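You operate a simulated robot arm through the tools that you are given. There is no shell and no other tool. Be economical: measure what you need, move in short steps, check, and stop when the job is done.

The job below is to be done with a simulated robot arm. You get a single attempt, and the scene is never put back.

Task
Test the size 29 nest on the test stand; bin it if leaky.
Fine: one of the bench's two; the red bin, or back to its spot; valve shut and clamp open after.

Only the result counts: the job must be done as asked and must still hold three seconds after the hand-in. Knocking over, shifting, dropping, spilling or breaking anything else fails it.

Robot
A 7-joint arm with a two-finger parallel gripper, fixed in place. Base frame: the origin is at the foot of the arm, x ahead of it, y to its left, z up; the work surface is at about z = 0. Units: mm, rad, N and s.
With the tool pointing down near the work surface it reaches from about 240 to 620 mm from the base axis. Its first joint turns from -1.152 to 1.152 rad. Payload 2.6 kg.
The tool frame sits at the grasp point between the pads (the TCP): z along the fingers, y along the line on which they close. The tips reach 30 mm beyond it. Largest opening 94 mm; finger width 28, thickness 10; the body of the gripper, 50 by 96 mm, starts 55 mm behind the TCP.
Orientation is that of the tool frame in the base frame, as [roll, pitch, yaw] about the fixed x, y, z axes, in that order (R = Rz(yaw) Ry(pitch) Rx(roll)). With the fingers straight down and closing along the base's y, the tool's x points along the base's -x, its y along +y and its z along -z.

Tools
- The arm moves only by the tool step_arm. Its arguments are lists of equal length, an entry for each row: "rot": the turn, a rotation vector about the tool's x, y, z in rad, a list of three; "offset": the shift along the tool's x, y, z in mm, a list of three; "fingers": the finger opening in mm, from 0 to 94. In form: {"rot": [[rx, ry, rz], ...], "offset": [[x, y, z], ...], "fingers": [fingers, ...]}. A call has 1 to 10 rows; each row shifts and turns the commanded pose from where the row before left it, along the tool's axes as they then stand. Each row takes 0.2 s and may step no farther than 50 mm and 0.15 rad from the row before; otherwise, or with a gripper value out of range, the whole call is refused. A pose out of reach is approached as far as the arm can. The call stops where the force on the tool passes 90 N (or 10 N more than at its start, if that is more) or the arm is blocked; 0.2 s more then pass. The fingers move at their own pace (about 72 mm/s each) and stop on an object; they squeeze with about 39 N. The grip force told is the motor's: it shows also when the fingers shut on nothing. Time passes only in rows, and 0.2 s behind the last, so rows that do not move let the fingers close. The reply holds the time, the measured pose of the TCP, the force on the tool along the base axes, the opening and the grip force, in the units named above and with some noise, with the torque about the TCP (base axes, N m) and any sound that the robot's microphone picked up, and new pictures: "pictures" is both (left out), scene, wrist or none.
- Cameras (640 x 400 px; columns grow to the right, rows downward): "scene" is fixed at [18.6, 422.1, 547.1]; the picture's right is [-0.84, -0.54, 0.00], its down [-0.37, 0.57, -0.74] and it looks along [0.40, -0.62, -0.67] (base axes); focal length 309 px, centre (320, 200). "wrist" rides on the gripper at [76, 14, -102] in the tool frame; the picture's right is [-0.18, 0.98, 0.00], its down [-0.75, -0.14, -0.64] and it looks along [-0.63, -0.12, 0.77] (tool axes); focal length 243 px, centre (320, 200). There is no depth. A picture from a camera that has moved, and an enlarged one, comes with that camera's place and axes in the base frame and with its lens. The place of the scene camera against the robot may be out by one fixed shift of up to 18 mm in any direction.
- inspect(camera, box): a new picture of the part [left, top, right, bottom] of that camera's present view, enlarged. No time passes.
- job_done(): hands the job in; it is judged then, once.

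Work in short steps. Places have to be worked out from the pictures, the camera data and where the tool is seen: move nearer, look again, correct. Check each grasp and each placing, and mend what went wrong. You have 120 turns and 200 pictures in all, those below and enlarged ones among them. Open the gripper and draw the arm clear of the work before you hand the job in, unless the task says otherwise; then end with one line.

The tools are called after "Emit:" as name(argument=value, ...) on one line, values as JSON. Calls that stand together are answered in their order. step_arm: Moves the arm, as the interface text tells. Its arguments: {"type":"object","properties":{"rot":{"type":"array","items":{"type":"array","items":{"type":"number"}}},"offset":{"type":"array","items":{"type":"array","items":{"type":"number"}}},"fingers":{"type":"array","items":{"type":"number"}},"pictures":{"type":"string","enum":["both","scene","wrist","none"]}},"required":["rot","offset","fingers"]} The other tools are called the same way: inspect (camera, box) takes an enlarged picture of a part of a camera's view; job_done () hands the job in.

At the start:

```text
time_s: 0.0
tcp_pos: [391.0, 140.7, 307.8]
ee_rot: [3.141, 0.001, -3.141]
wrist_force: [0.7, 0.6, 0.4]
ft_torque: [-0.02, 0.01, 0.01]
gripper_width: 93.7
grip_force: 0.0
```

scene: 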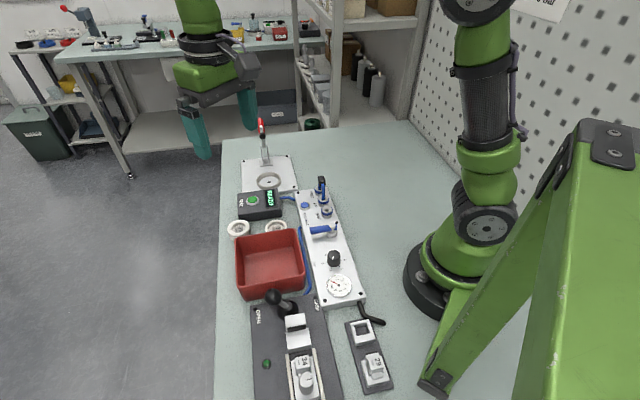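
wrist: 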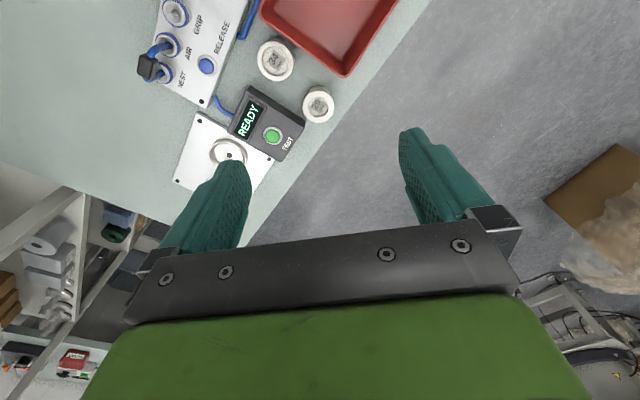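

The bench has a test stand, tester, panel, red bin and a fixture with nests. I'll enlarge the regions first.

Emit:
inspect(camera="scene", box=[220, 110, 350, 230])

Emit:
inspect(camera="scene", box=[220, 210, 420, 310])

Emit:
inspect(camera="scene", box=[230, 280, 410, 400])

Emit:
inspect(camera="wrist", box=[130, 0, 350, 200])

```text
3.33 times, centred on (285, 170) of scene
camera zoom: at [18.6, 422.1, 547.1], right [-0.84, -0.54, 0.0], down [-0.37, 0.57, -0.74], along [0.4, -0.62, -0.67], focal length 1029 px, centre (437, 300)
```

zoom: 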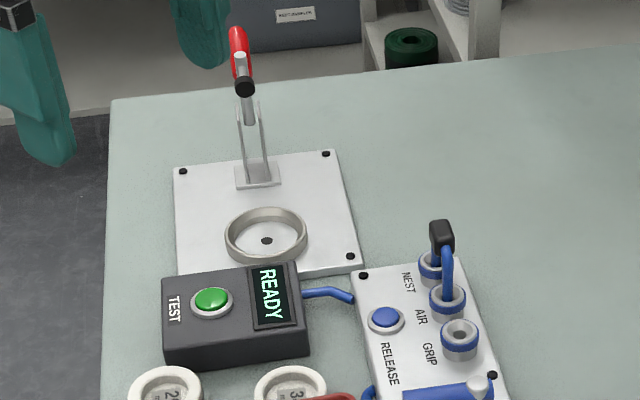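

```text
3.20 times, centred on (320, 260) of scene
camera zoom: at [18.6, 422.1, 547.1], right [-0.84, -0.54, 0.0], down [-0.37, 0.57, -0.74], along [0.4, -0.62, -0.67], focal length 988 px, centre (320, 8)
```

zoom: 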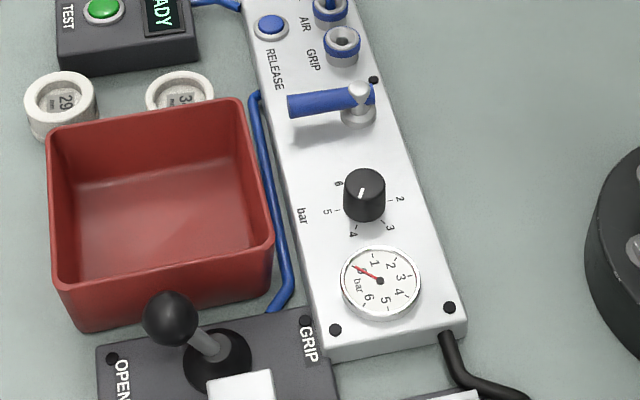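

```text
3.33 times, centred on (320, 340) of scene
camera zoom: at [18.6, 422.1, 547.1], right [-0.84, -0.54, 0.0], down [-0.37, 0.57, -0.74], along [0.4, -0.62, -0.67], focal length 1029 px, centre (320, -267)
```

zoom: 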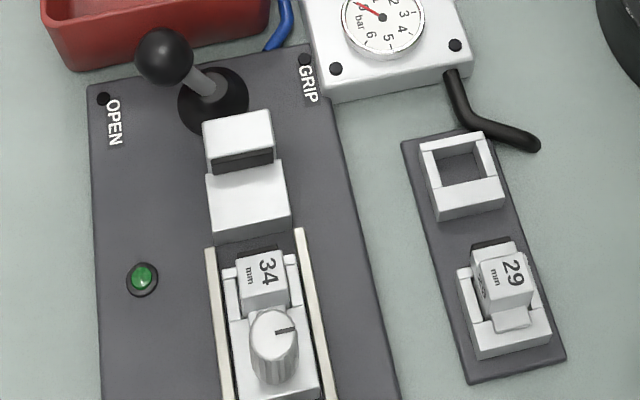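

```text
2.00 times, centred on (240, 100) of wrist
camera zoom: at [314.7, 153.9, 409.9], right [0.18, 0.98, 0.0], down [0.75, -0.14, 0.64], along [0.63, -0.12, -0.77], focal length 485 px, centre (480, 400)
```

zoom: 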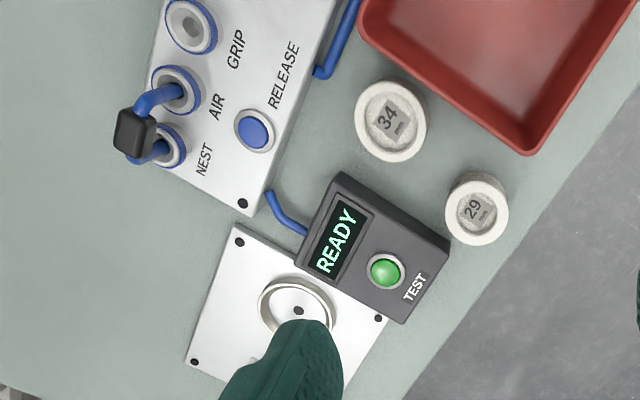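

The stand's ring is near (500,-51), nest 29 near (441,126), the valve lever near (250,20). I'll move over the stand for a closer look at it and the clamp.

Emit:
step_arm(rot=[[0, 0, 0], [0, 0, 0], [0, 0, 0], [0, 0, 0], [0, 0, 0]], offset=[[-5, -34, 4], [-5, -34, 4], [-5, -34, 4], [-5, -34, 4], [-5, -30, 4]], fingers=[94, 94, 94, 94, 94], pictures="wrist")

```text
time_s: 1.2
tcp_pos: [417.4, -26.4, 288.1]
ee_rot: [-3.141, 0.002, -3.14]
wrist_force: [-0.4, -0.1, -0.5]
ft_torque: [0.02, -0.02, 0.04]
gripper_width: 94.1
grip_force: 0.1
camera wrist: at [340.8, -12.4, 389.9], right [0.18, 0.98, 0.0], down [0.75, -0.14, 0.64], along [0.63, -0.12, -0.77], focal length 243 px, centre (320, 200)
```

wrist: 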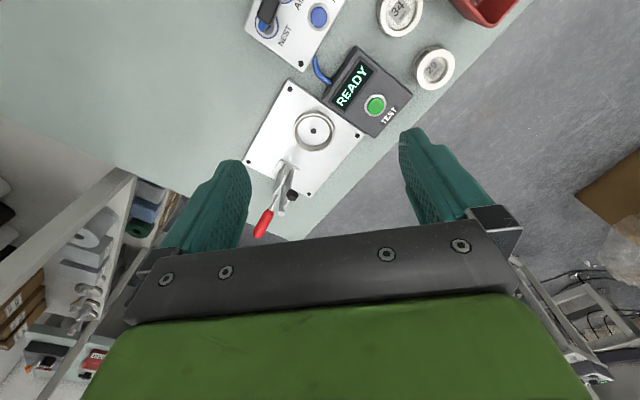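

Emit:
inspect(camera="wrist", box=[230, 70, 390, 250])

Emit:
inspect(camera="wrist", box=[240, 0, 480, 150])

Emit:
inspect(camera="scene", box=[225, 110, 315, 200])

```text
2.22 times, centred on (310, 160) of wrist
camera zoom: at [340.8, -12.4, 389.9], right [0.18, 0.98, 0.0], down [0.75, -0.14, 0.64], along [0.63, -0.12, -0.77], focal length 539 px, centre (342, 289)
```

zoom: 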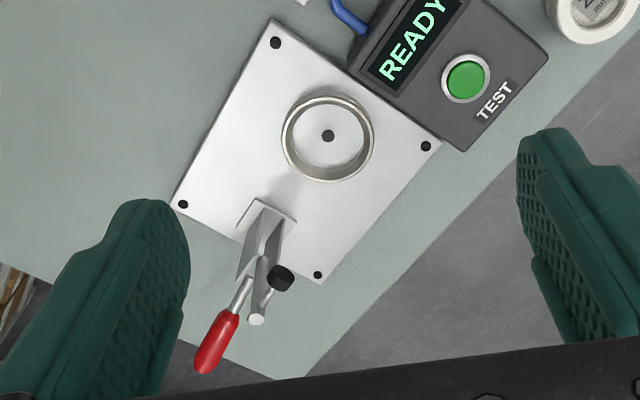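

```text
2.67 times, centred on (360, 75) of wrist
camera zoom: at [340.8, -12.4, 389.9], right [0.18, 0.98, 0.0], down [0.75, -0.14, 0.64], along [0.63, -0.12, -0.77], focal length 647 px, centre (213, 533)
```

zoom: 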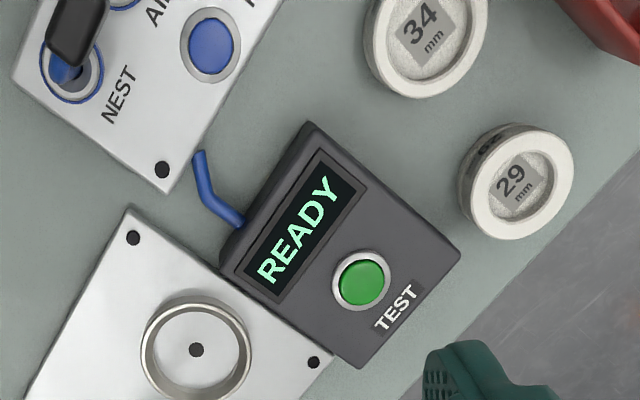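

```text
4.44 times, centred on (270, 155) of scene
camera zoom: at [18.6, 422.2, 547.1], right [-0.84, -0.54, 0.0], down [-0.37, 0.57, -0.74], along [0.4, -0.62, -0.67], focal length 1372 px, centre (542, 400)
```

zoom: 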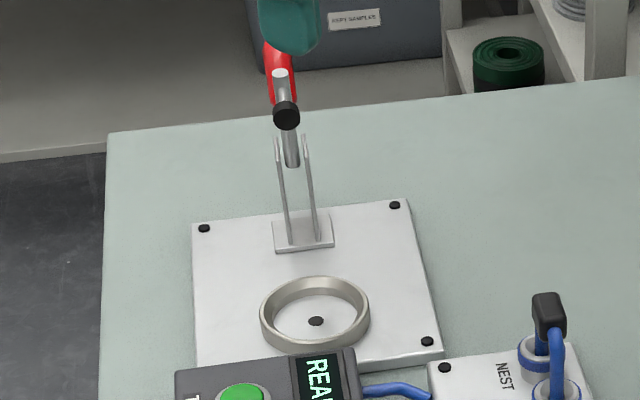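

Clamp is open: arm upright with the pad facing the ring, red handle near (590,-152,145). I'll get a side view of it to understand its mechanism.

Emit:
step_arm(rot=[[0, 0, -0.08], [0, 0, -0.08], [0, 0, -0.08], [0, 0, -0.08], [0, 0, -0.08], [0, 0, -0.08], [0, 0, -0.08], [0, 0, -0.08], [0, 0, -0.08], [0, 0, -0.08]], offset=[[-11.7, -16.6, 8], [-13, -15.6, 8], [-14.2, -14.5, 8], [-15.3, -13.3, 8], [-16.3, -12, 8], [-17.2, -10.7, 8], [-18, -9.3, 8], [-18.7, -7.9, 8], [-19.2, -6.3, 8], [-19.7, -4.8, 8]], fingers=[94, 94, 94, 94, 94, 94, 94, 94, 94, 94], pictures="wrist")

```text
time_s: 3.4
tcp_pos: [589.7, -61.6, 205.4]
ee_rot: [-3.14, 0.0, -2.339]
wrist_force: [1.0, 0.5, -0.2]
ft_torque: [-0.01, 0.02, -0.04]
gripper_width: 94.2
grip_force: 0.2
out of reach, approached as far as the arm can: row 10
camera wrist: at [527.3, -107.5, 307.4], right [-0.58, 0.82, 0.0], down [0.63, 0.44, 0.64], along [0.52, 0.37, -0.77], focal length 243 px, centre (320, 200)
```

wrist: 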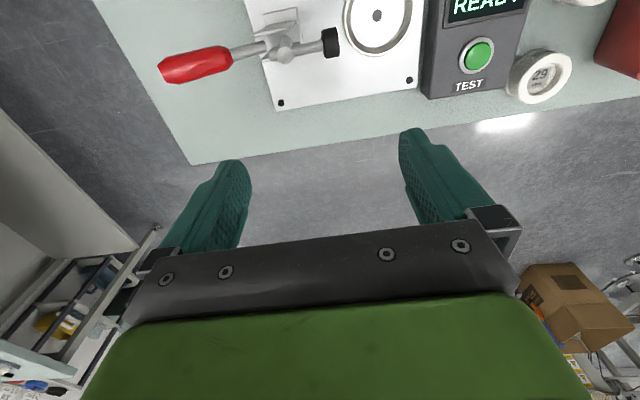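

The frame drifted the other way but the view is well aligned with the clamp. I'll back up along the tool x for a lower-angle side view.

Emit:
step_arm(rot=[[0, 0, 0], [0, 0, 0], [0, 0, 0], [0, 0, 0]], offset=[[35, -5, -12], [35, -5, 0], [35, -5, 0], [25, -5, 0]], fingers=[94, 94, 94, 94], pictures="wrist")

Emit:
inspect(camera="wrist", box=[180, 40, 440, 220])

```text
time_s: 4.4
tcp_pos: [511.8, -169.7, 218.3]
ee_rot: [3.141, 0.0, -2.342]
wrist_force: [0.1, -0.6, 0.9]
ft_torque: [0.01, 0.0, 0.01]
gripper_width: 94.0
grip_force: 0.1
camera wrist: at [450.0, -215.1, 319.8], right [-0.58, 0.82, 0.0], down [0.63, 0.44, 0.64], along [0.52, 0.37, -0.77], focal length 243 px, centre (320, 200)
```

wrist: 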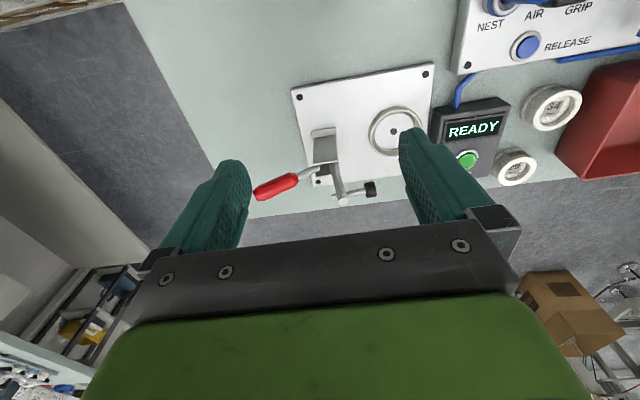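

```text
2.22 times, centred on (310, 130) of wrist
camera zoom: at [450.0, -215.1, 319.8], right [-0.58, 0.82, 0.0], down [0.63, 0.44, 0.64], along [0.52, 0.37, -0.77], focal length 539 px, centre (342, 356)
```

zoom: 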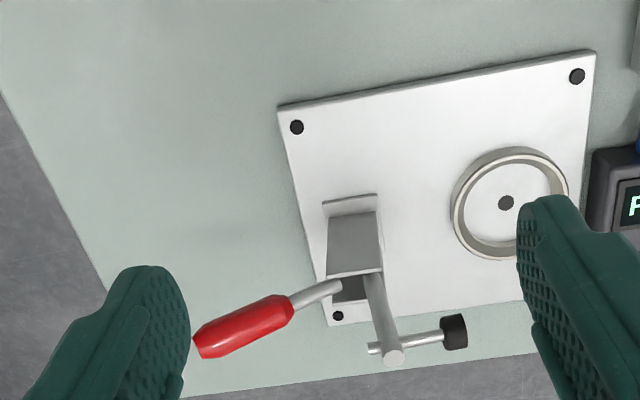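

The clamp is a vertical toggle: handle leaning back (tip ≈ (631,-177,107)), arm upright. Now go look at the panel (regulator, valve, gauge): move back and rotate the camera.

Emit:
step_arm(rot=[[0, 0, 0], [0, 0, 0], [0, 0, 0], [0, 0, 0], [0, 0, 0], [0, 0, 0]], offset=[[-14.5, 40, -14], [-14.5, 40, -14], [-14.5, 40, -14], [-14.5, 40, -14], [-14.5, 40, -14], [-14.5, 40, -14]], fingers=[94, 94, 94, 94, 94, 94], pictures="none")

Emit:
step_arm(rot=[[0, 0, 0.15], [0, 0, 0.15], [0, 0, 0.15], [0, 0, 0.15], [0, 0, 0.15], [0, 0, 0.15], [0, 0, 0.15], [0, 0, 0.15], [0, 0, 0.15], [0, 0, 0.15]], offset=[[0, 0, 0], [0, 0, 0], [0, 0, 0], [0, 0, 0], [0, 0, 0], [0, 0, 0], [0, 0, 0], [0, 0, 0], [0, 0, 0], [0, 0, 0]], fingers=[94, 94, 94, 94, 94, 94, 94, 94, 94, 94], pictures="none")

Emit:
step_arm(rot=[[0, 0, 0.145], [0, 0, 0.145], [0, 0, 0.145], [0, 0, 0.145], [0, 0, 0.145], [0, 0, 0.145]], offset=[[0, 0, 0], [0, 0, 0], [0, 0, 0], [0, 0, 0], [0, 0, 0], [0, 0, 0]], fingers=[94, 94, 94, 94, 94, 94], pictures="wrist")

```text
time_s: 5.8
tcp_pos: [402.3, 60.5, 301.4]
ee_rot: [-3.14, -0.003, -2.341]
wrist_force: [-0.7, -0.5, 0.5]
ft_torque: [0.01, -0.01, -0.05]
gripper_width: 94.2
grip_force: 0.1
```

```text
time_s: 8.0
tcp_pos: [401.6, 61.0, 301.6]
ee_rot: [3.141, 0.0, 2.44]
wrist_force: [0.6, -0.8, 0.3]
ft_torque: [0.0, -0.01, 0.01]
gripper_width: 94.0
grip_force: 0.0
```

```text
time_s: 9.4
tcp_pos: [400.6, 60.6, 301.5]
ee_rot: [3.141, -0.001, 1.57]
wrist_force: [-0.9, 0.2, -0.8]
ft_torque: [0.01, 0.03, 0.02]
gripper_width: 94.0
grip_force: 0.1
camera wrist: at [416.4, 135.9, 404.5], right [0.98, -0.19, 0.0], down [-0.14, -0.75, 0.64], along [-0.12, -0.63, -0.77], focal length 243 px, centre (320, 200)
```

wrist: 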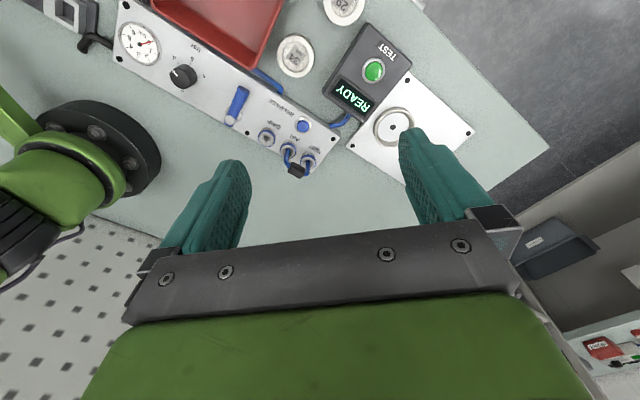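

Emit:
inspect(camera="wrist", box=[100, 0, 240, 100])

Emit:
inspect(camera="wrist", box=[210, 70, 360, 190])

```text
4.00 times, centred on (170, 50) of wrist
camera zoom: at [416.4, 135.9, 404.5], right [0.98, -0.19, 0.0], down [-0.14, -0.75, 0.64], along [-0.12, -0.63, -0.77], focal length 970 px, centre (920, 800)
```

zoom: 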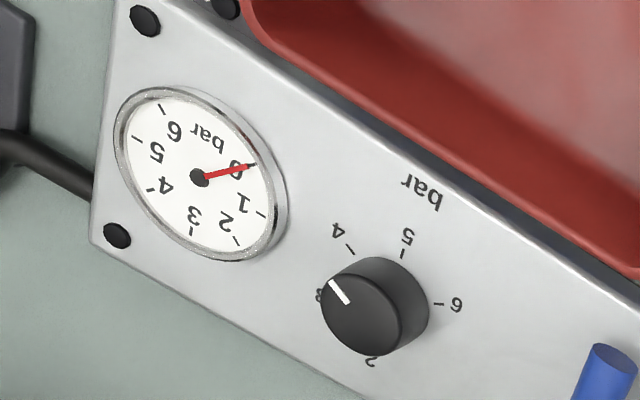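

```text
3.33 times, centred on (285, 130) of wrist
camera zoom: at [416.4, 135.9, 404.5], right [0.98, -0.19, 0.0], down [-0.14, -0.75, 0.64], along [-0.12, -0.63, -0.77], focal length 809 px, centre (437, 433)
```

zoom: 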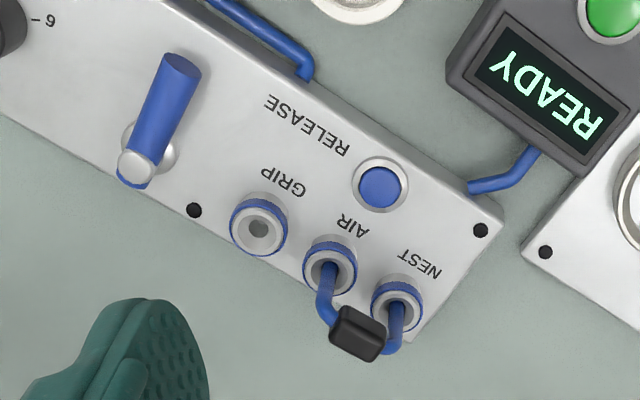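

Gauge reads 0, regulator ≈4 bar, the AIR–NEST jumper is plugged and the valve is shut (lever across the line). Now go to nest 29 with the closing axis turned 45° (clear of tester box and bin).

Emit:
step_arm(rot=[[0, 0, 0], [0, 0, 0], [0, 0, 0], [0, 0, -0.131], [0, 0, -0.131], [0, 0, -0.131], [0, 0, -0.131], [0, 0, -0.131], [0, 0, -0.131], [0, 0, 0]], offset=[[22, 13.5, 40], [22, 13.5, 40], [21.5, 13.5, 40], [0, 0, 0], [0, 0, 0], [0, 0, 0], [0, 0, 0], [0, 0, 0], [0, 0, 0], [0, 0, 0]], fingers=[94, 94, 94, 94, 94, 94, 94, 94, 94, 94], pictures="wrist")

Emit:
inspect(camera="wrist", box=[240, 40, 400, 140])

```text
time_s: 11.6
tcp_pos: [441.4, 126.5, 182.2]
ee_rot: [3.141, 0.0, 2.361]
wrist_force: [-0.4, -1.0, 0.2]
ft_torque: [-0.04, -0.01, -0.02]
gripper_width: 93.9
grip_force: 0.0
camera wrist: at [398.5, 188.9, 284.7], right [0.82, 0.57, 0.0], down [0.44, -0.63, 0.64], along [0.37, -0.53, -0.77], focal length 243 px, centre (320, 200)
```

wrist: 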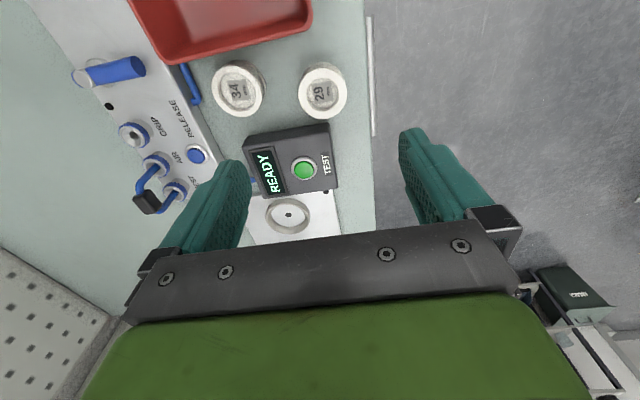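

```text
4.00 times, centred on (320, 90) of wrist
camera zoom: at [398.5, 188.9, 284.7], right [0.82, 0.57, 0.0], down [0.44, -0.63, 0.64], along [0.37, -0.53, -0.77], focal length 970 px, centre (320, 640)
```

zoom: 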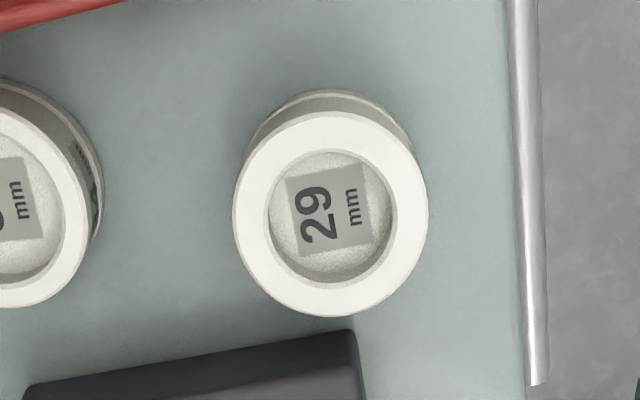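

Nest 29: OD ≈50 mm, height ≈25 mm, about (443,129). Descend to z≈95 and re-check centring.

Emit:
step_arm(rot=[[0, 0, 0], [0, 0, 0], [0, 0, 0]], offset=[[0.6, 2.9, 30], [0, 0, 30], [0, 0, 27]], fingers=[80, 80, 80], pictures="wrist")

Emit:
inspect(camera="wrist", box=[200, 40, 440, 190])

```text
time_s: 12.4
tcp_pos: [443.3, 128.7, 95.4]
ee_rot: [3.141, -0.002, 2.36]
wrist_force: [-0.2, -0.8, -0.1]
ft_torque: [0.0, 0.01, 0.0]
gripper_width: 79.9
grip_force: 0.1
camera wrist: at [400.3, 191.5, 196.6], right [0.82, 0.57, 0.0], down [0.43, -0.63, 0.64], along [0.36, -0.53, -0.77], focal length 243 px, centre (320, 200)
```

wrist: 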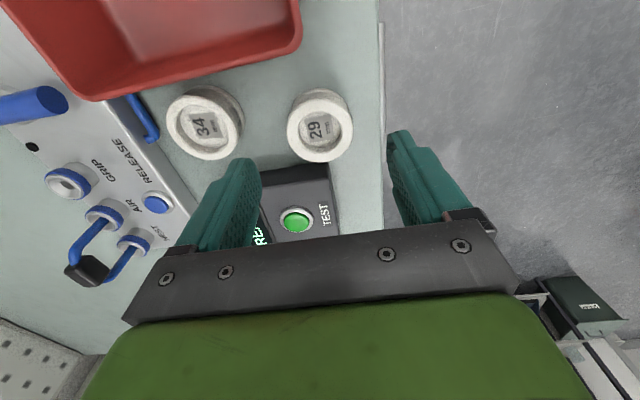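

```text
2.67 times, centred on (320, 115) of wrist
camera zoom: at [400.3, 191.5, 196.6], right [0.82, 0.57, 0.0], down [0.43, -0.63, 0.64], along [0.36, -0.53, -0.77], focal length 647 px, centre (320, 427)
```

zoom: 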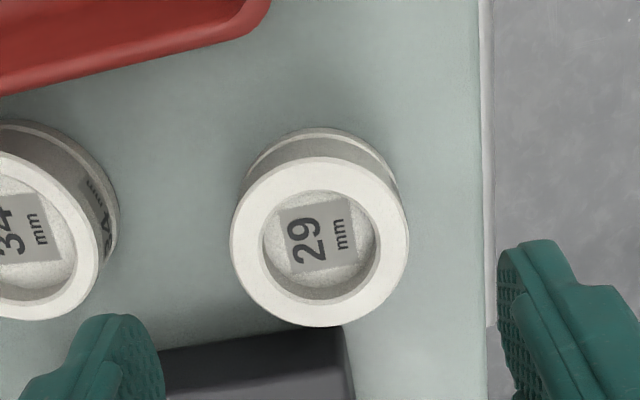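

Aligned (nest centre exactly below the TCP). Descend so that tips overlap the top ~11 mm, then close.

Emit:
step_arm(rot=[[0, 0, 0], [0, 0, 0], [0, 0, 0], [0, 0, 0], [0, 0, 0], [0, 0, 0]], offset=[[0, 0, 30], [0, 0, 21.5], [0, 0, 0], [0, 0, 0], [0, 0, 0], [0, 0, 0]], fingers=[80, 80, 60, 40, 40, 40], pictures="wrist")

```text
time_s: 13.8
tcp_pos: [444.0, 128.5, 44.2]
ee_rot: [3.141, -0.001, 2.359]
wrist_force: [-0.5, 0.2, -0.3]
ft_torque: [-0.01, -0.01, 0.0]
gripper_width: 48.9
grip_force: 38.8
camera wrist: at [399.9, 191.6, 145.7], right [0.82, 0.57, 0.0], down [0.43, -0.63, 0.64], along [0.36, -0.53, -0.77], focal length 243 px, centre (320, 200)
```

wrist: 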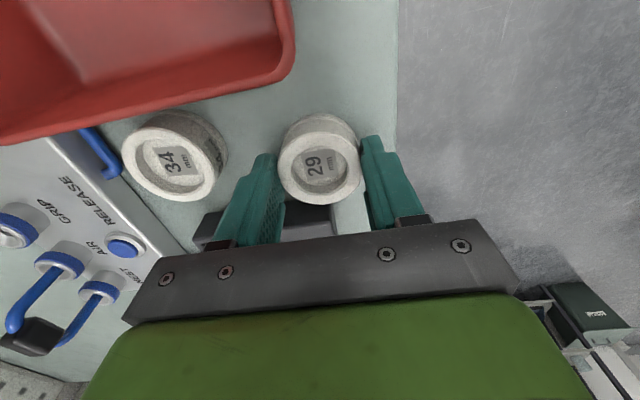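

Gripped (48.9 mm). Lift and carry to above the stand ring at (504.5,-54.5).

Emit:
step_arm(rot=[[0, 0, 0], [0, 0, 0], [0, 0, 0], [0, 0, 0], [0, 0, 0], [0, 0, 0], [0, 0, 0], [0, 0, 0]], offset=[[0, 0, -30], [0, 0, -40], [-34.4, -17.4, -30], [-34.4, -17.4, 0], [-34.4, -17.4, 0], [-34.4, -17.4, 0], [-34.3, -17.5, 0], [0, 0, 0]], fingers=[40, 40, 40, 40, 40, 40, 40, 40], pictures="both")

Emit:
inspect(camera="wrist", box=[220, 40, 420, 240])

```text
time_s: 15.6
tcp_pos: [503.1, -54.0, 144.6]
ee_rot: [-3.141, -0.001, 2.36]
wrist_force: [-0.2, 1.0, 0.1]
ft_torque: [0.03, -0.03, 0.03]
gripper_width: 39.9
grip_force: 0.1
camera wrist: at [459.9, 8.9, 246.5], right [0.82, 0.57, 0.0], down [0.43, -0.63, 0.64], along [0.36, -0.53, -0.77], focal length 243 px, centre (320, 200)
```

scene: 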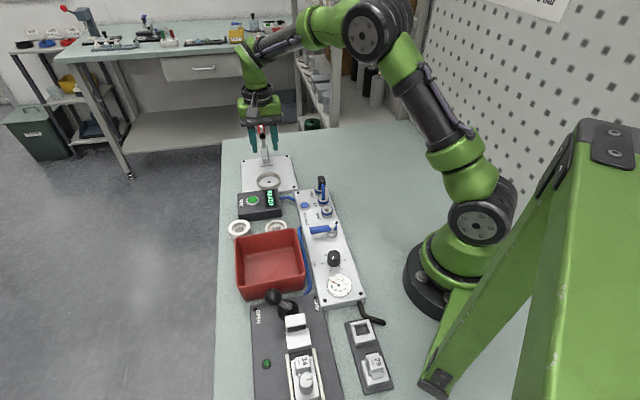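
wrist: 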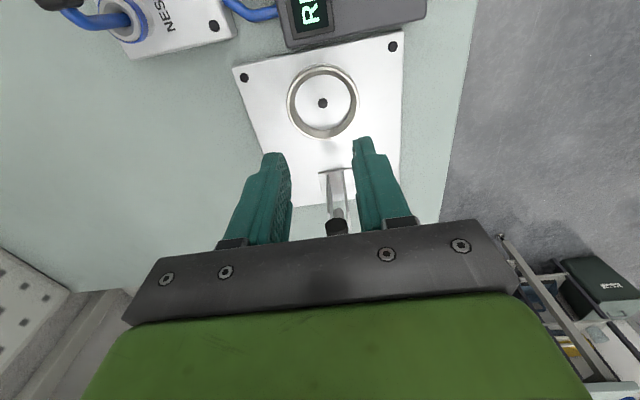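

```text
2.00 times, centred on (320, 140) of wrist
camera zoom: at [459.9, 8.9, 246.5], right [0.82, 0.57, 0.0], down [0.43, -0.63, 0.64], along [0.36, -0.53, -0.77], focal length 485 px, centre (320, 320)
```

zoom: 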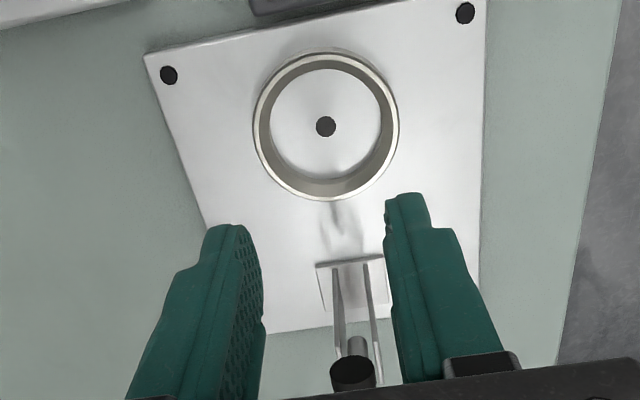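

The nest slipped out of the grip during the lift. Check where it stands now.

Emit:
inspect(camera="scene", box=[220, 205, 300, 255])

Emit:
step_arm(rot=[[0, 0, 0], [0, 0, 0], [0, 0, 0], [0, 0, 0]], offset=[[42, 20, 0], [43, 22, 0], [43, 22, 0], [40, 22, 0]], fingers=[80, 80, 80, 80], pictures="wrist")

Emit:
inspect(camera="wrist", box=[240, 30, 400, 150])

```text
8.00 times, centred on (260, 230) of scene
camera zoom: at [18.6, 422.1, 547.1], right [-0.84, -0.54, 0.0], down [-0.37, 0.57, -0.74], along [0.4, -0.62, -0.67], focal length 2470 px, centre (800, -40)
```

zoom: 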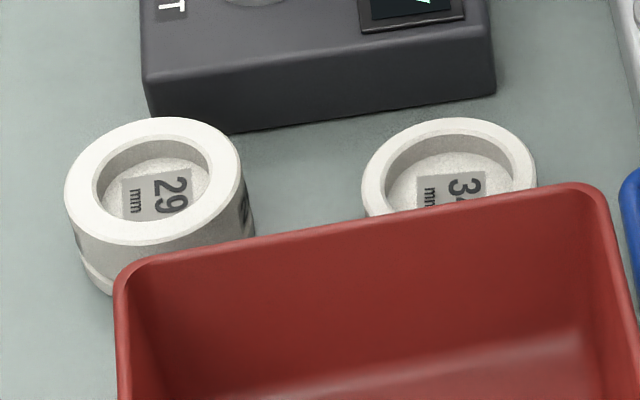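

```text
time_s: 16.6
tcp_pos: [445.5, 125.5, 143.5]
ee_rot: [3.141, -0.001, 2.36]
wrist_force: [-0.1, 0.6, 0.7]
ft_torque: [-0.01, 0.01, 0.01]
gripper_width: 80.2
grip_force: 0.0
camera wrist: at [402.1, 188.8, 246.1], right [0.82, 0.57, 0.0], down [0.43, -0.63, 0.64], along [0.36, -0.53, -0.77], focal length 243 px, centre (320, 200)
```

wrist: 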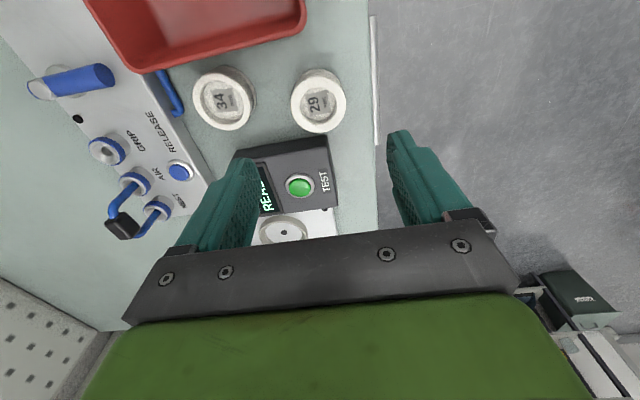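

```text
3.33 times, centred on (320, 90) of wrist
camera zoom: at [402.1, 188.8, 246.1], right [0.82, 0.57, 0.0], down [0.43, -0.63, 0.64], along [0.36, -0.53, -0.77], focal length 809 px, centre (320, 567)
```

zoom: 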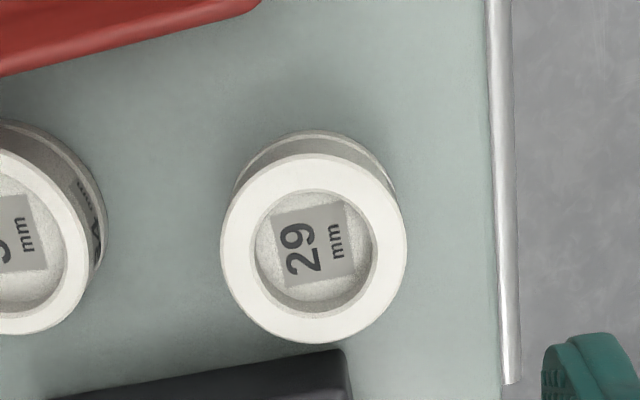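

It still stands upright in place. I'll regrasp deeper (tips ~7 mm above the bench) and lift slowly.

Emit:
step_arm(rot=[[0, 0, 0], [0, 0, 0], [0, 0, 0], [0, 0, 0], [0, 0, 0], [0, 0, 0], [0, 0, 0], [0, 0, 0]], offset=[[4.5, -1.9, 40], [0, 0, 40], [0, 0, 26.5], [0, 0, 0], [0, 0, 0], [0, 0, 0], [0, 0, 0], [0, 0, 0]], fingers=[80, 80, 80, 70, 50, 30, 30, 30], pictures="none")

Emit:
step_arm(rot=[[0, 0, 0], [0, 0, 0], [0, 0, 0], [0, 0, 0], [0, 0, 0], [0, 0, 0]], offset=[[0, 0, -3], [0, 0, -4], [0, 0, -5], [0, 0, -6], [0, 0, -6], [0, 0, -6]], fingers=[30, 30, 30, 30, 30, 30], pictures="wrist")

```text
time_s: 18.4
tcp_pos: [440.1, 126.7, 38.1]
ee_rot: [-3.142, -0.001, 2.358]
wrist_force: [-0.5, -0.1, 0.4]
ft_torque: [-0.04, 0.02, 0.0]
gripper_width: 49.1
grip_force: 39.3
```

```text
time_s: 19.8
tcp_pos: [441.3, 127.6, 67.0]
ee_rot: [3.14, -0.001, 2.357]
wrist_force: [0.4, -0.2, -1.4]
ft_torque: [0.04, -0.03, -0.01]
gripper_width: 48.7
grip_force: 39.1
camera wrist: at [397.3, 190.1, 170.0], right [0.82, 0.57, 0.0], down [0.43, -0.63, 0.64], along [0.36, -0.53, -0.77], focal length 243 px, centre (320, 200)
```

wrist: 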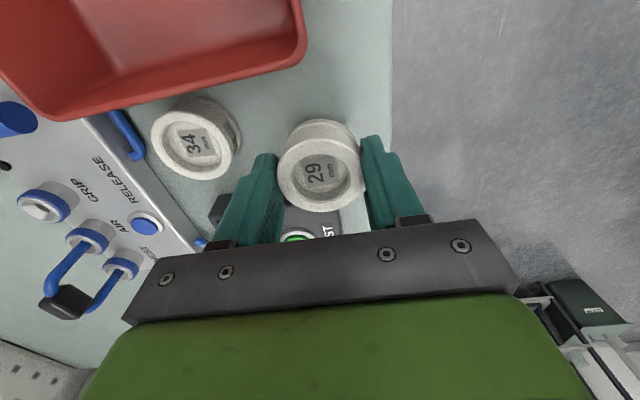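

The nest is held now. Raise gently and carry to above the ring at ≈(505,-52).

Emit:
step_arm(rot=[[0, 0, 0], [0, 0, 0], [0, 0, 0], [0, 0, 0], [0, 0, 0], [0, 0, 0], [0, 0, 0], [0, 0, 0], [0, 0, 0], [0, 0, 0]], offset=[[0, 0, -12], [0, 0, -18], [-10, -5, -12], [-22, -10, 0], [-28, -13, 0], [-28, -13, 0], [-28, -13, 0], [-26, -13, 0], [-20, -10, 0], [-10, -5, 0]], fingers=[30, 30, 30, 30, 30, 30, 30, 30, 30, 30], pictures="wrist")

Emit:
inspect(camera="wrist", box=[220, 60, 420, 240])

```text
time_s: 22.0
tcp_pos: [505.9, -52.2, 109.3]
ee_rot: [3.141, 0.0, 2.358]
wrist_force: [-0.3, 0.1, -0.2]
ft_torque: [0.02, 0.0, 0.0]
gripper_width: 48.9
grip_force: 39.3
camera wrist: at [461.7, 10.7, 211.6], right [0.82, 0.57, 0.0], down [0.43, -0.63, 0.64], along [0.36, -0.53, -0.77], focal length 243 px, centre (320, 200)
```

wrist: 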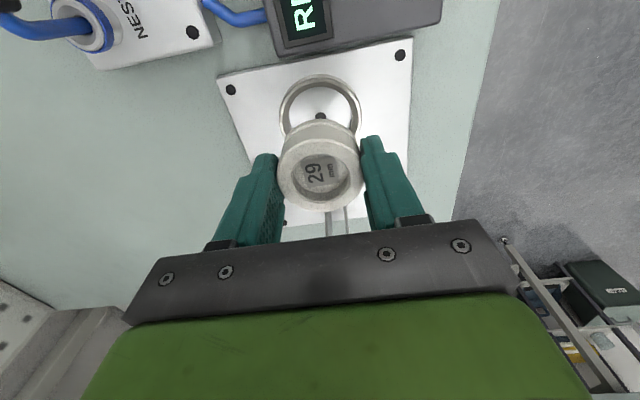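

```text
2.22 times, centred on (320, 150) of wrist
camera zoom: at [461.7, 10.7, 211.6], right [0.82, 0.57, 0.0], down [0.43, -0.63, 0.64], along [0.36, -0.53, -0.77], focal length 539 px, centre (320, 311)
```

zoom: 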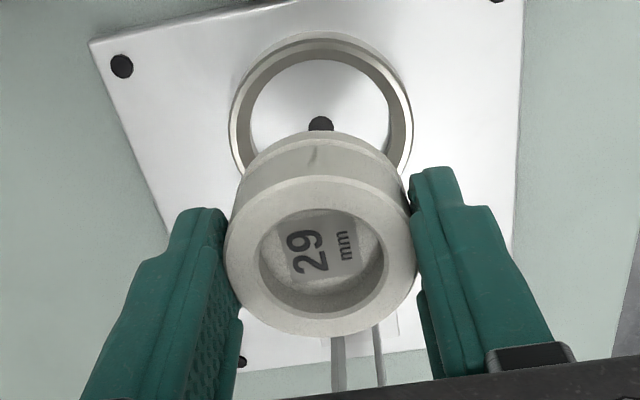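

Well aligned; nudge 1 mm and descend in steps watching the force.

Emit:
step_arm(rot=[[0, 0, 0], [0, 0, 0], [0, 0, 0], [0, 0, 0]], offset=[[1, 0, 20], [0, 0, 18], [0, 0, 10], [0, 0, 3]], fingers=[30, 30, 30, 30], pictures="wrist")

Emit:
inspect(camera="wrist", box=[220, 60, 420, 240])

```text
time_s: 23.0
tcp_pos: [503.7, -50.3, 59.9]
ee_rot: [3.141, 0.001, 2.357]
wrist_force: [-0.3, -0.6, 0.3]
ft_torque: [0.02, -0.04, 0.01]
gripper_width: 49.0
grip_force: 38.7
camera wrist: at [460.9, 11.3, 160.6], right [0.82, 0.57, 0.0], down [0.43, -0.63, 0.64], along [0.36, -0.53, -0.77], focal length 243 px, centre (320, 200)
```

wrist: 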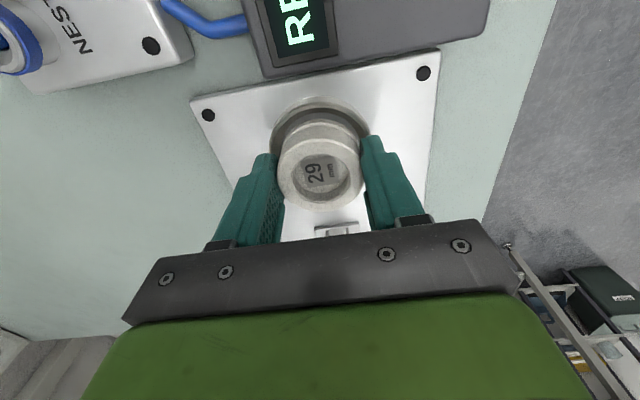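

```text
2.22 times, centred on (320, 150) of wrist
camera zoom: at [460.9, 11.3, 160.6], right [0.82, 0.57, 0.0], down [0.43, -0.63, 0.64], along [0.36, -0.53, -0.77], focal length 539 px, centre (320, 311)
```

zoom: 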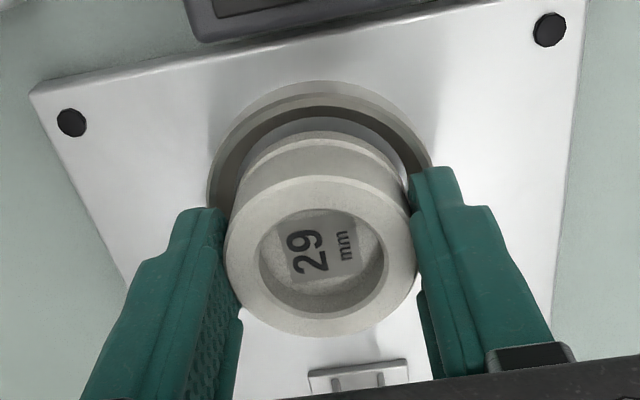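

Nest is entering the ring area centred. Continue lowering by small steps.

Emit:
step_arm(rot=[[0, 0, 0], [0, 0, 0]], offset=[[0, 0, 3], [0, 0, 3]], fingers=[30, 30], pictures="none")

Emit:
step_arm(rot=[[0, 0, 0], [0, 0, 0]], offset=[[0, 0, 2], [0, 0, 1]], fingers=[30, 30], pictures="wrist")

Emit:
inspect(camera="wrist", box=[220, 60, 420, 240])

```text
time_s: 23.6
tcp_pos: [504.1, -53.1, 51.9]
ee_rot: [-3.141, 0.001, 2.357]
wrist_force: [-0.5, 0.0, -0.5]
ft_torque: [-0.02, 0.0, 0.03]
gripper_width: 48.9
grip_force: 39.0
```

```text
time_s: 24.2
tcp_pos: [504.3, -53.2, 51.0]
ee_rot: [-3.141, 0.001, 2.357]
wrist_force: [-11.4, 1.1, 22.7]
ft_torque: [-0.29, 0.97, 0.0]
gripper_width: 48.7
grip_force: 39.1
camera wrist: at [460.8, 11.0, 153.1], right [0.82, 0.57, 0.0], down [0.43, -0.63, 0.64], along [0.36, -0.53, -0.77], focal length 243 px, centre (320, 200)
```

wrist: 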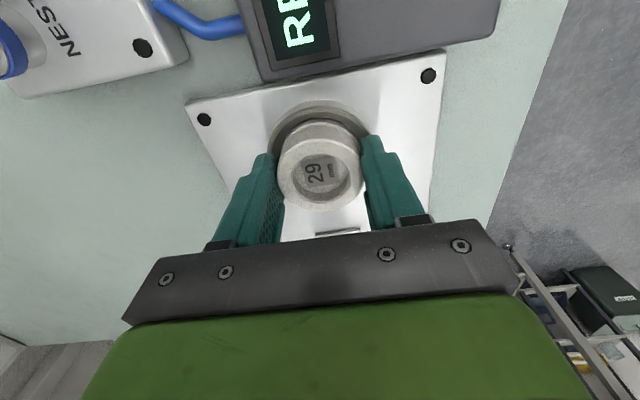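

```text
2.22 times, centred on (320, 150) of wrist
camera zoom: at [460.8, 11.0, 153.1], right [0.82, 0.57, 0.0], down [0.43, -0.63, 0.64], along [0.36, -0.53, -0.77], focal length 539 px, centre (320, 311)
```

zoom: 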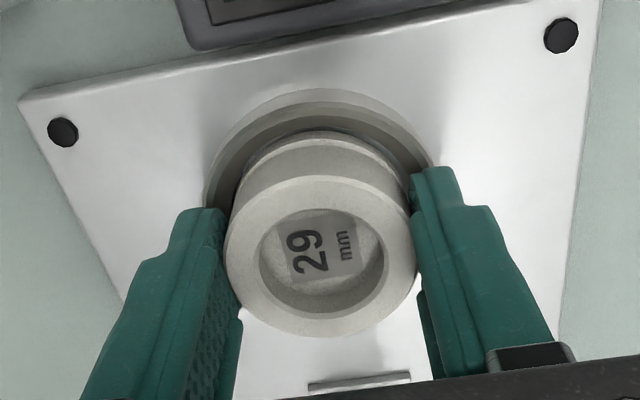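

Touching, with the reaction pushing toward +tool x; the ring looks ~2 mm that way. Lift slightly, shift +2 mm, lower again.

Emit:
step_arm(rot=[[0, 0, 0], [0, 0, 0], [0, 0, 0], [0, 0, 0]], offset=[[0, 0, -3], [2, 0, 0], [0, 0, 2], [0, 0, 1.5]], fingers=[30, 30, 30, 30], pictures="none")

Emit:
step_arm(rot=[[0, 0, 0]], offset=[[0, 0, 1.5]], fingers=[30], pictures="none")

```text
time_s: 25.2
tcp_pos: [502.6, -50.0, 51.4]
ee_rot: [3.14, 0.0, 2.357]
wrist_force: [-9.2, 0.4, 23.7]
ft_torque: [-0.28, 1.0, 0.1]
gripper_width: 48.8
grip_force: 38.9
```

```text
time_s: 25.6
tcp_pos: [503.2, -50.2, 51.1]
ee_rot: [3.14, 0.002, 2.358]
wrist_force: [-22.6, 0.2, 50.5]
ft_torque: [-0.6, 2.12, 0.04]
gripper_width: 49.1
grip_force: 38.9
```

The left fingertip is resting on the ring rim; unload a bit and look at the alignment before release.

Emit:
step_arm(rot=[[0, 0, 0], [0, 0, 0]], offset=[[0, 0, -2.5], [0, 0, -0.5]], fingers=[30, 30], pictures="none")

Emit:
inspect(camera="wrist", box=[240, 80, 400, 200])

Emit:
inspect(camera="scene", box=[230, 140, 310, 200])

```text
time_s: 26.2
tcp_pos: [503.1, -49.3, 50.3]
ee_rot: [3.139, 0.002, 2.362]
wrist_force: [-6.9, -1.0, 23.7]
ft_torque: [-0.29, 0.89, -0.39]
gripper_width: 49.0
grip_force: 39.2
```

```text
3.33 times, centred on (320, 140) of wrist
camera zoom: at [459.6, 12.6, 153.1], right [0.82, 0.57, 0.0], down [0.43, -0.63, 0.64], along [0.37, -0.53, -0.77], focal length 809 px, centre (320, 400)
```

zoom: 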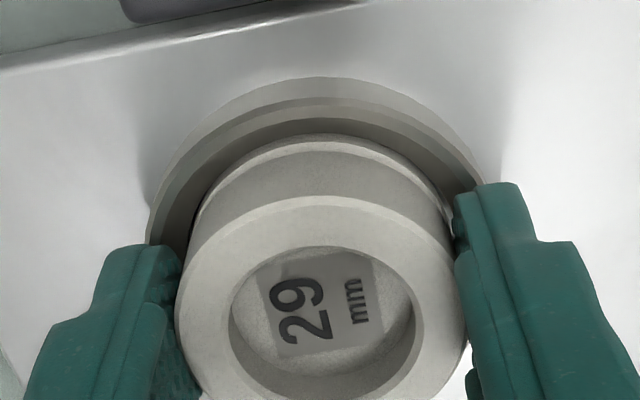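

```text
6.67 times, centred on (270, 170) of scene
camera zoom: at [18.5, 422.2, 547.1], right [-0.84, -0.54, 0.0], down [-0.37, 0.57, -0.74], along [0.4, -0.62, -0.67], focal length 2058 px, centre (653, 400)
```

zoom: 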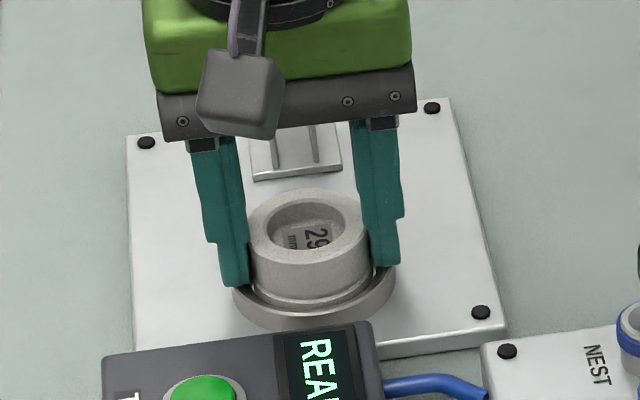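

Both views show the nest ≈2 mm too far toward tool +y relative to the ring. Lift 3 mm, shift −2 mm in y, and lower.

Emit:
step_arm(rot=[[0, 0, 0], [0, 0, 0], [0, 0, 0], [0, 0, 0]], offset=[[0, 0, -3], [0.5, -2, 0], [0, 0, 0], [0, 0, 1]], fingers=[30, 30, 30, 30], pictures="none")

Emit:
step_arm(rot=[[0, 0, 0], [0, 0, 0]], offset=[[0, 0, 1.5], [0, 0, 0]], fingers=[30, 30], pictures="none")

Emit:
inspect(camera="scene", box=[230, 140, 310, 200])

Emit:
inspect(camera="wrist", box=[240, 80, 400, 200])

```text
time_s: 27.2
tcp_pos: [501.2, -52.2, 53.4]
ee_rot: [3.137, 0.003, 2.363]
wrist_force: [19.7, -1.5, -1.4]
ft_torque: [-0.03, -0.73, -0.05]
gripper_width: 49.0
grip_force: 38.6
```

```text
time_s: 27.8
tcp_pos: [501.3, -51.0, 52.1]
ee_rot: [3.14, 0.004, 2.36]
wrist_force: [17.6, 0.9, 6.5]
ft_torque: [0.02, -0.44, -0.06]
gripper_width: 48.8
grip_force: 38.7
```

```text
6.67 times, centred on (270, 170) of scene
camera zoom: at [18.6, 422.1, 547.1], right [-0.84, -0.54, 0.0], down [-0.37, 0.57, -0.74], along [0.4, -0.62, -0.67], focal length 2058 px, centre (653, 400)
```

zoom: 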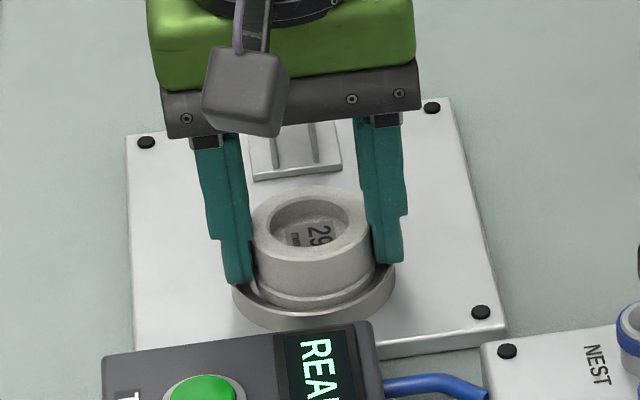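

```text
3.33 times, centred on (320, 140) of wrist
camera zoom: at [458.3, 11.5, 154.0], right [0.82, 0.57, 0.0], down [0.43, -0.63, 0.64], along [0.37, -0.53, -0.76], focal length 809 px, centre (320, 400)
```

zoom: 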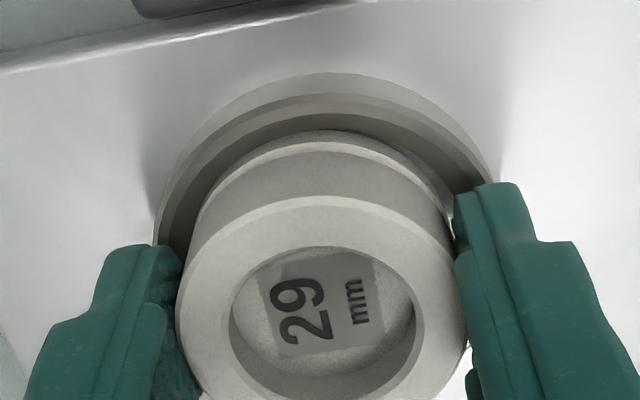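

Now the nest's foot is touching the seat wall sideways (≈18 N along x), so it's inside the seat. Relieve by ~1 mm in base +x, then check.

Emit:
step_arm(rot=[[0, 0, 0], [0, 0, 0]], offset=[[-0.7, 0.8, 0], [0, 0, 1]], fingers=[30, 30], pictures="none")

```text
time_s: 28.4
tcp_pos: [499.8, -52.3, 50.7]
ee_rot: [3.142, 0.0, 2.359]
wrist_force: [4.5, 1.0, 19.2]
ft_torque: [-0.14, 0.32, 0.15]
gripper_width: 49.0
grip_force: 39.2
```

Lateral force nearly gone. Unload vertical, then open gently and rise.

Emit:
step_arm(rot=[[0, 0, 0], [0, 0, 0], [0, 0, 0], [0, 0, 0]], offset=[[0, 0, -1], [0, 0, 0], [0, 0, 0], [0, 0, 0]], fingers=[30, 54, 64, 74], pictures="none")

Emit:
step_arm(rot=[[0, 0, 0], [0, 0, 0], [0, 0, 0], [0, 0, 0]], offset=[[0, 0, -5], [0, 0, -15], [0, 0, -25], [0, 0, -25]], fingers=[80, 80, 80, 80], pictures="wrist")

Emit:
inspect(camera="wrist", box=[240, 60, 400, 180])

Emit:
inspect(camera="scene", box=[230, 140, 310, 200])

```text
time_s: 29.4
tcp_pos: [499.3, -53.1, 47.8]
ee_rot: [-3.135, -0.005, 2.358]
wrist_force: [0.6, 0.1, 0.6]
ft_torque: [-0.02, 0.03, -0.02]
gripper_width: 74.4
grip_force: 0.0
```

```text
time_s: 30.4
tcp_pos: [501.3, -49.8, 121.0]
ee_rot: [3.141, -0.001, 2.357]
wrist_force: [0.2, 0.0, -0.4]
ft_torque: [0.0, 0.0, 0.02]
gripper_width: 79.8
grip_force: 0.1
camera wrist: at [459.4, 12.0, 223.3], right [0.82, 0.57, 0.0], down [0.44, -0.63, 0.64], along [0.36, -0.53, -0.77], focal length 243 px, centre (320, 200)
```

wrist: 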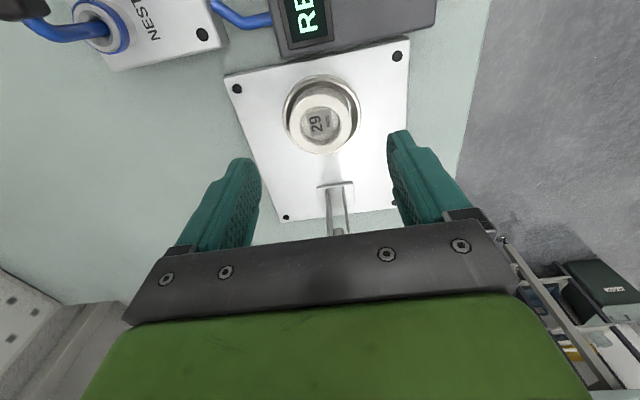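

```text
3.33 times, centred on (320, 120) of wrist
camera zoom: at [459.4, 12.0, 223.3], right [0.82, 0.57, 0.0], down [0.44, -0.63, 0.64], along [0.36, -0.53, -0.77], focal length 809 px, centre (320, 467)
```

zoom: 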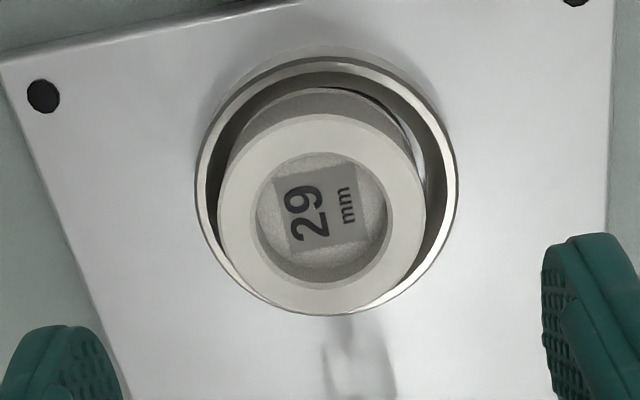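

```text
6.67 times, centred on (270, 170) of scene
camera zoom: at [18.6, 422.1, 547.1], right [-0.84, -0.54, 0.0], down [-0.37, 0.57, -0.74], along [0.4, -0.62, -0.67], focal length 2058 px, centre (653, 400)
```

zoom: 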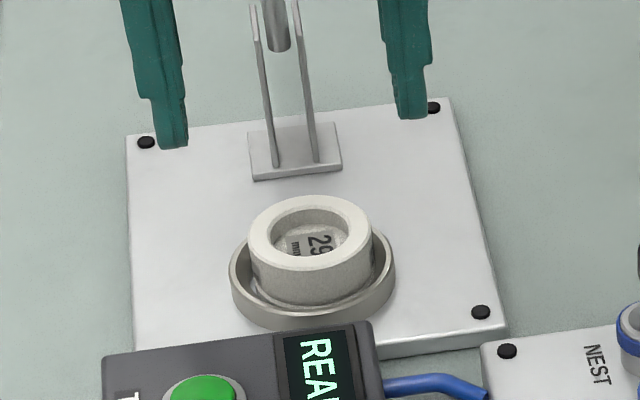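

The nest is in the seat, level. Now rise and look at the clamp handle from above with the tool aligned to the clamp plane.

Emit:
step_arm(rot=[[0, 0, 0], [0, 0, 0], [0, 0, 0], [0, 0, 0], [0, 0, 0]], offset=[[0, 0, -45], [0, 0, -45], [-27, 0, -14], [-27, -1, 0], [-26, -1, 0]], fingers=[80, 80, 80, 80, 80], pictures="wrist")

Emit:
inspect(camera="wrist", box=[240, 80, 400, 220])

```text
time_s: 31.6
tcp_pos: [557.1, -107.8, 225.1]
ee_rot: [-3.141, -0.001, 2.361]
wrist_force: [-1.1, -0.2, -1.0]
ft_torque: [0.01, 0.0, -0.02]
gripper_width: 80.2
grip_force: 0.0
camera wrist: at [513.5, -45.3, 326.8], right [0.82, 0.57, 0.0], down [0.43, -0.63, 0.64], along [0.36, -0.53, -0.77], focal length 243 px, centre (320, 200)
```

wrist: 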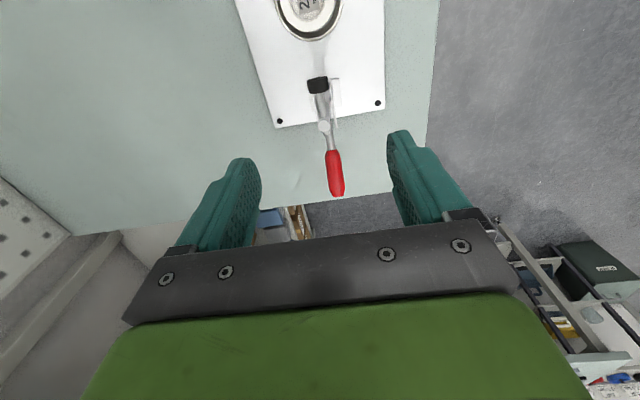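

```text
2.86 times, centred on (320, 150) of wrist
camera zoom: at [513.5, -45.3, 326.8], right [0.82, 0.57, 0.0], down [0.43, -0.63, 0.64], along [0.36, -0.53, -0.77], focal length 693 px, centre (320, 343)
```

zoom: 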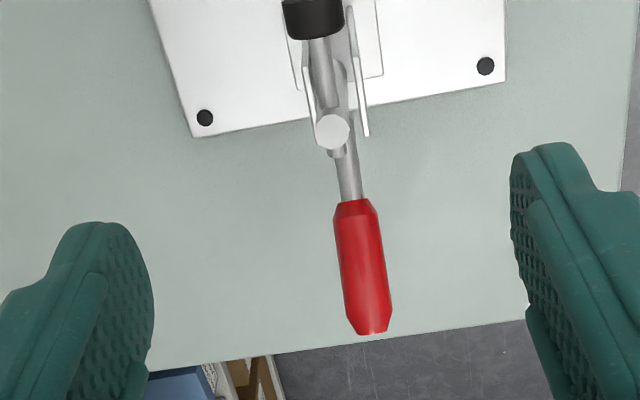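

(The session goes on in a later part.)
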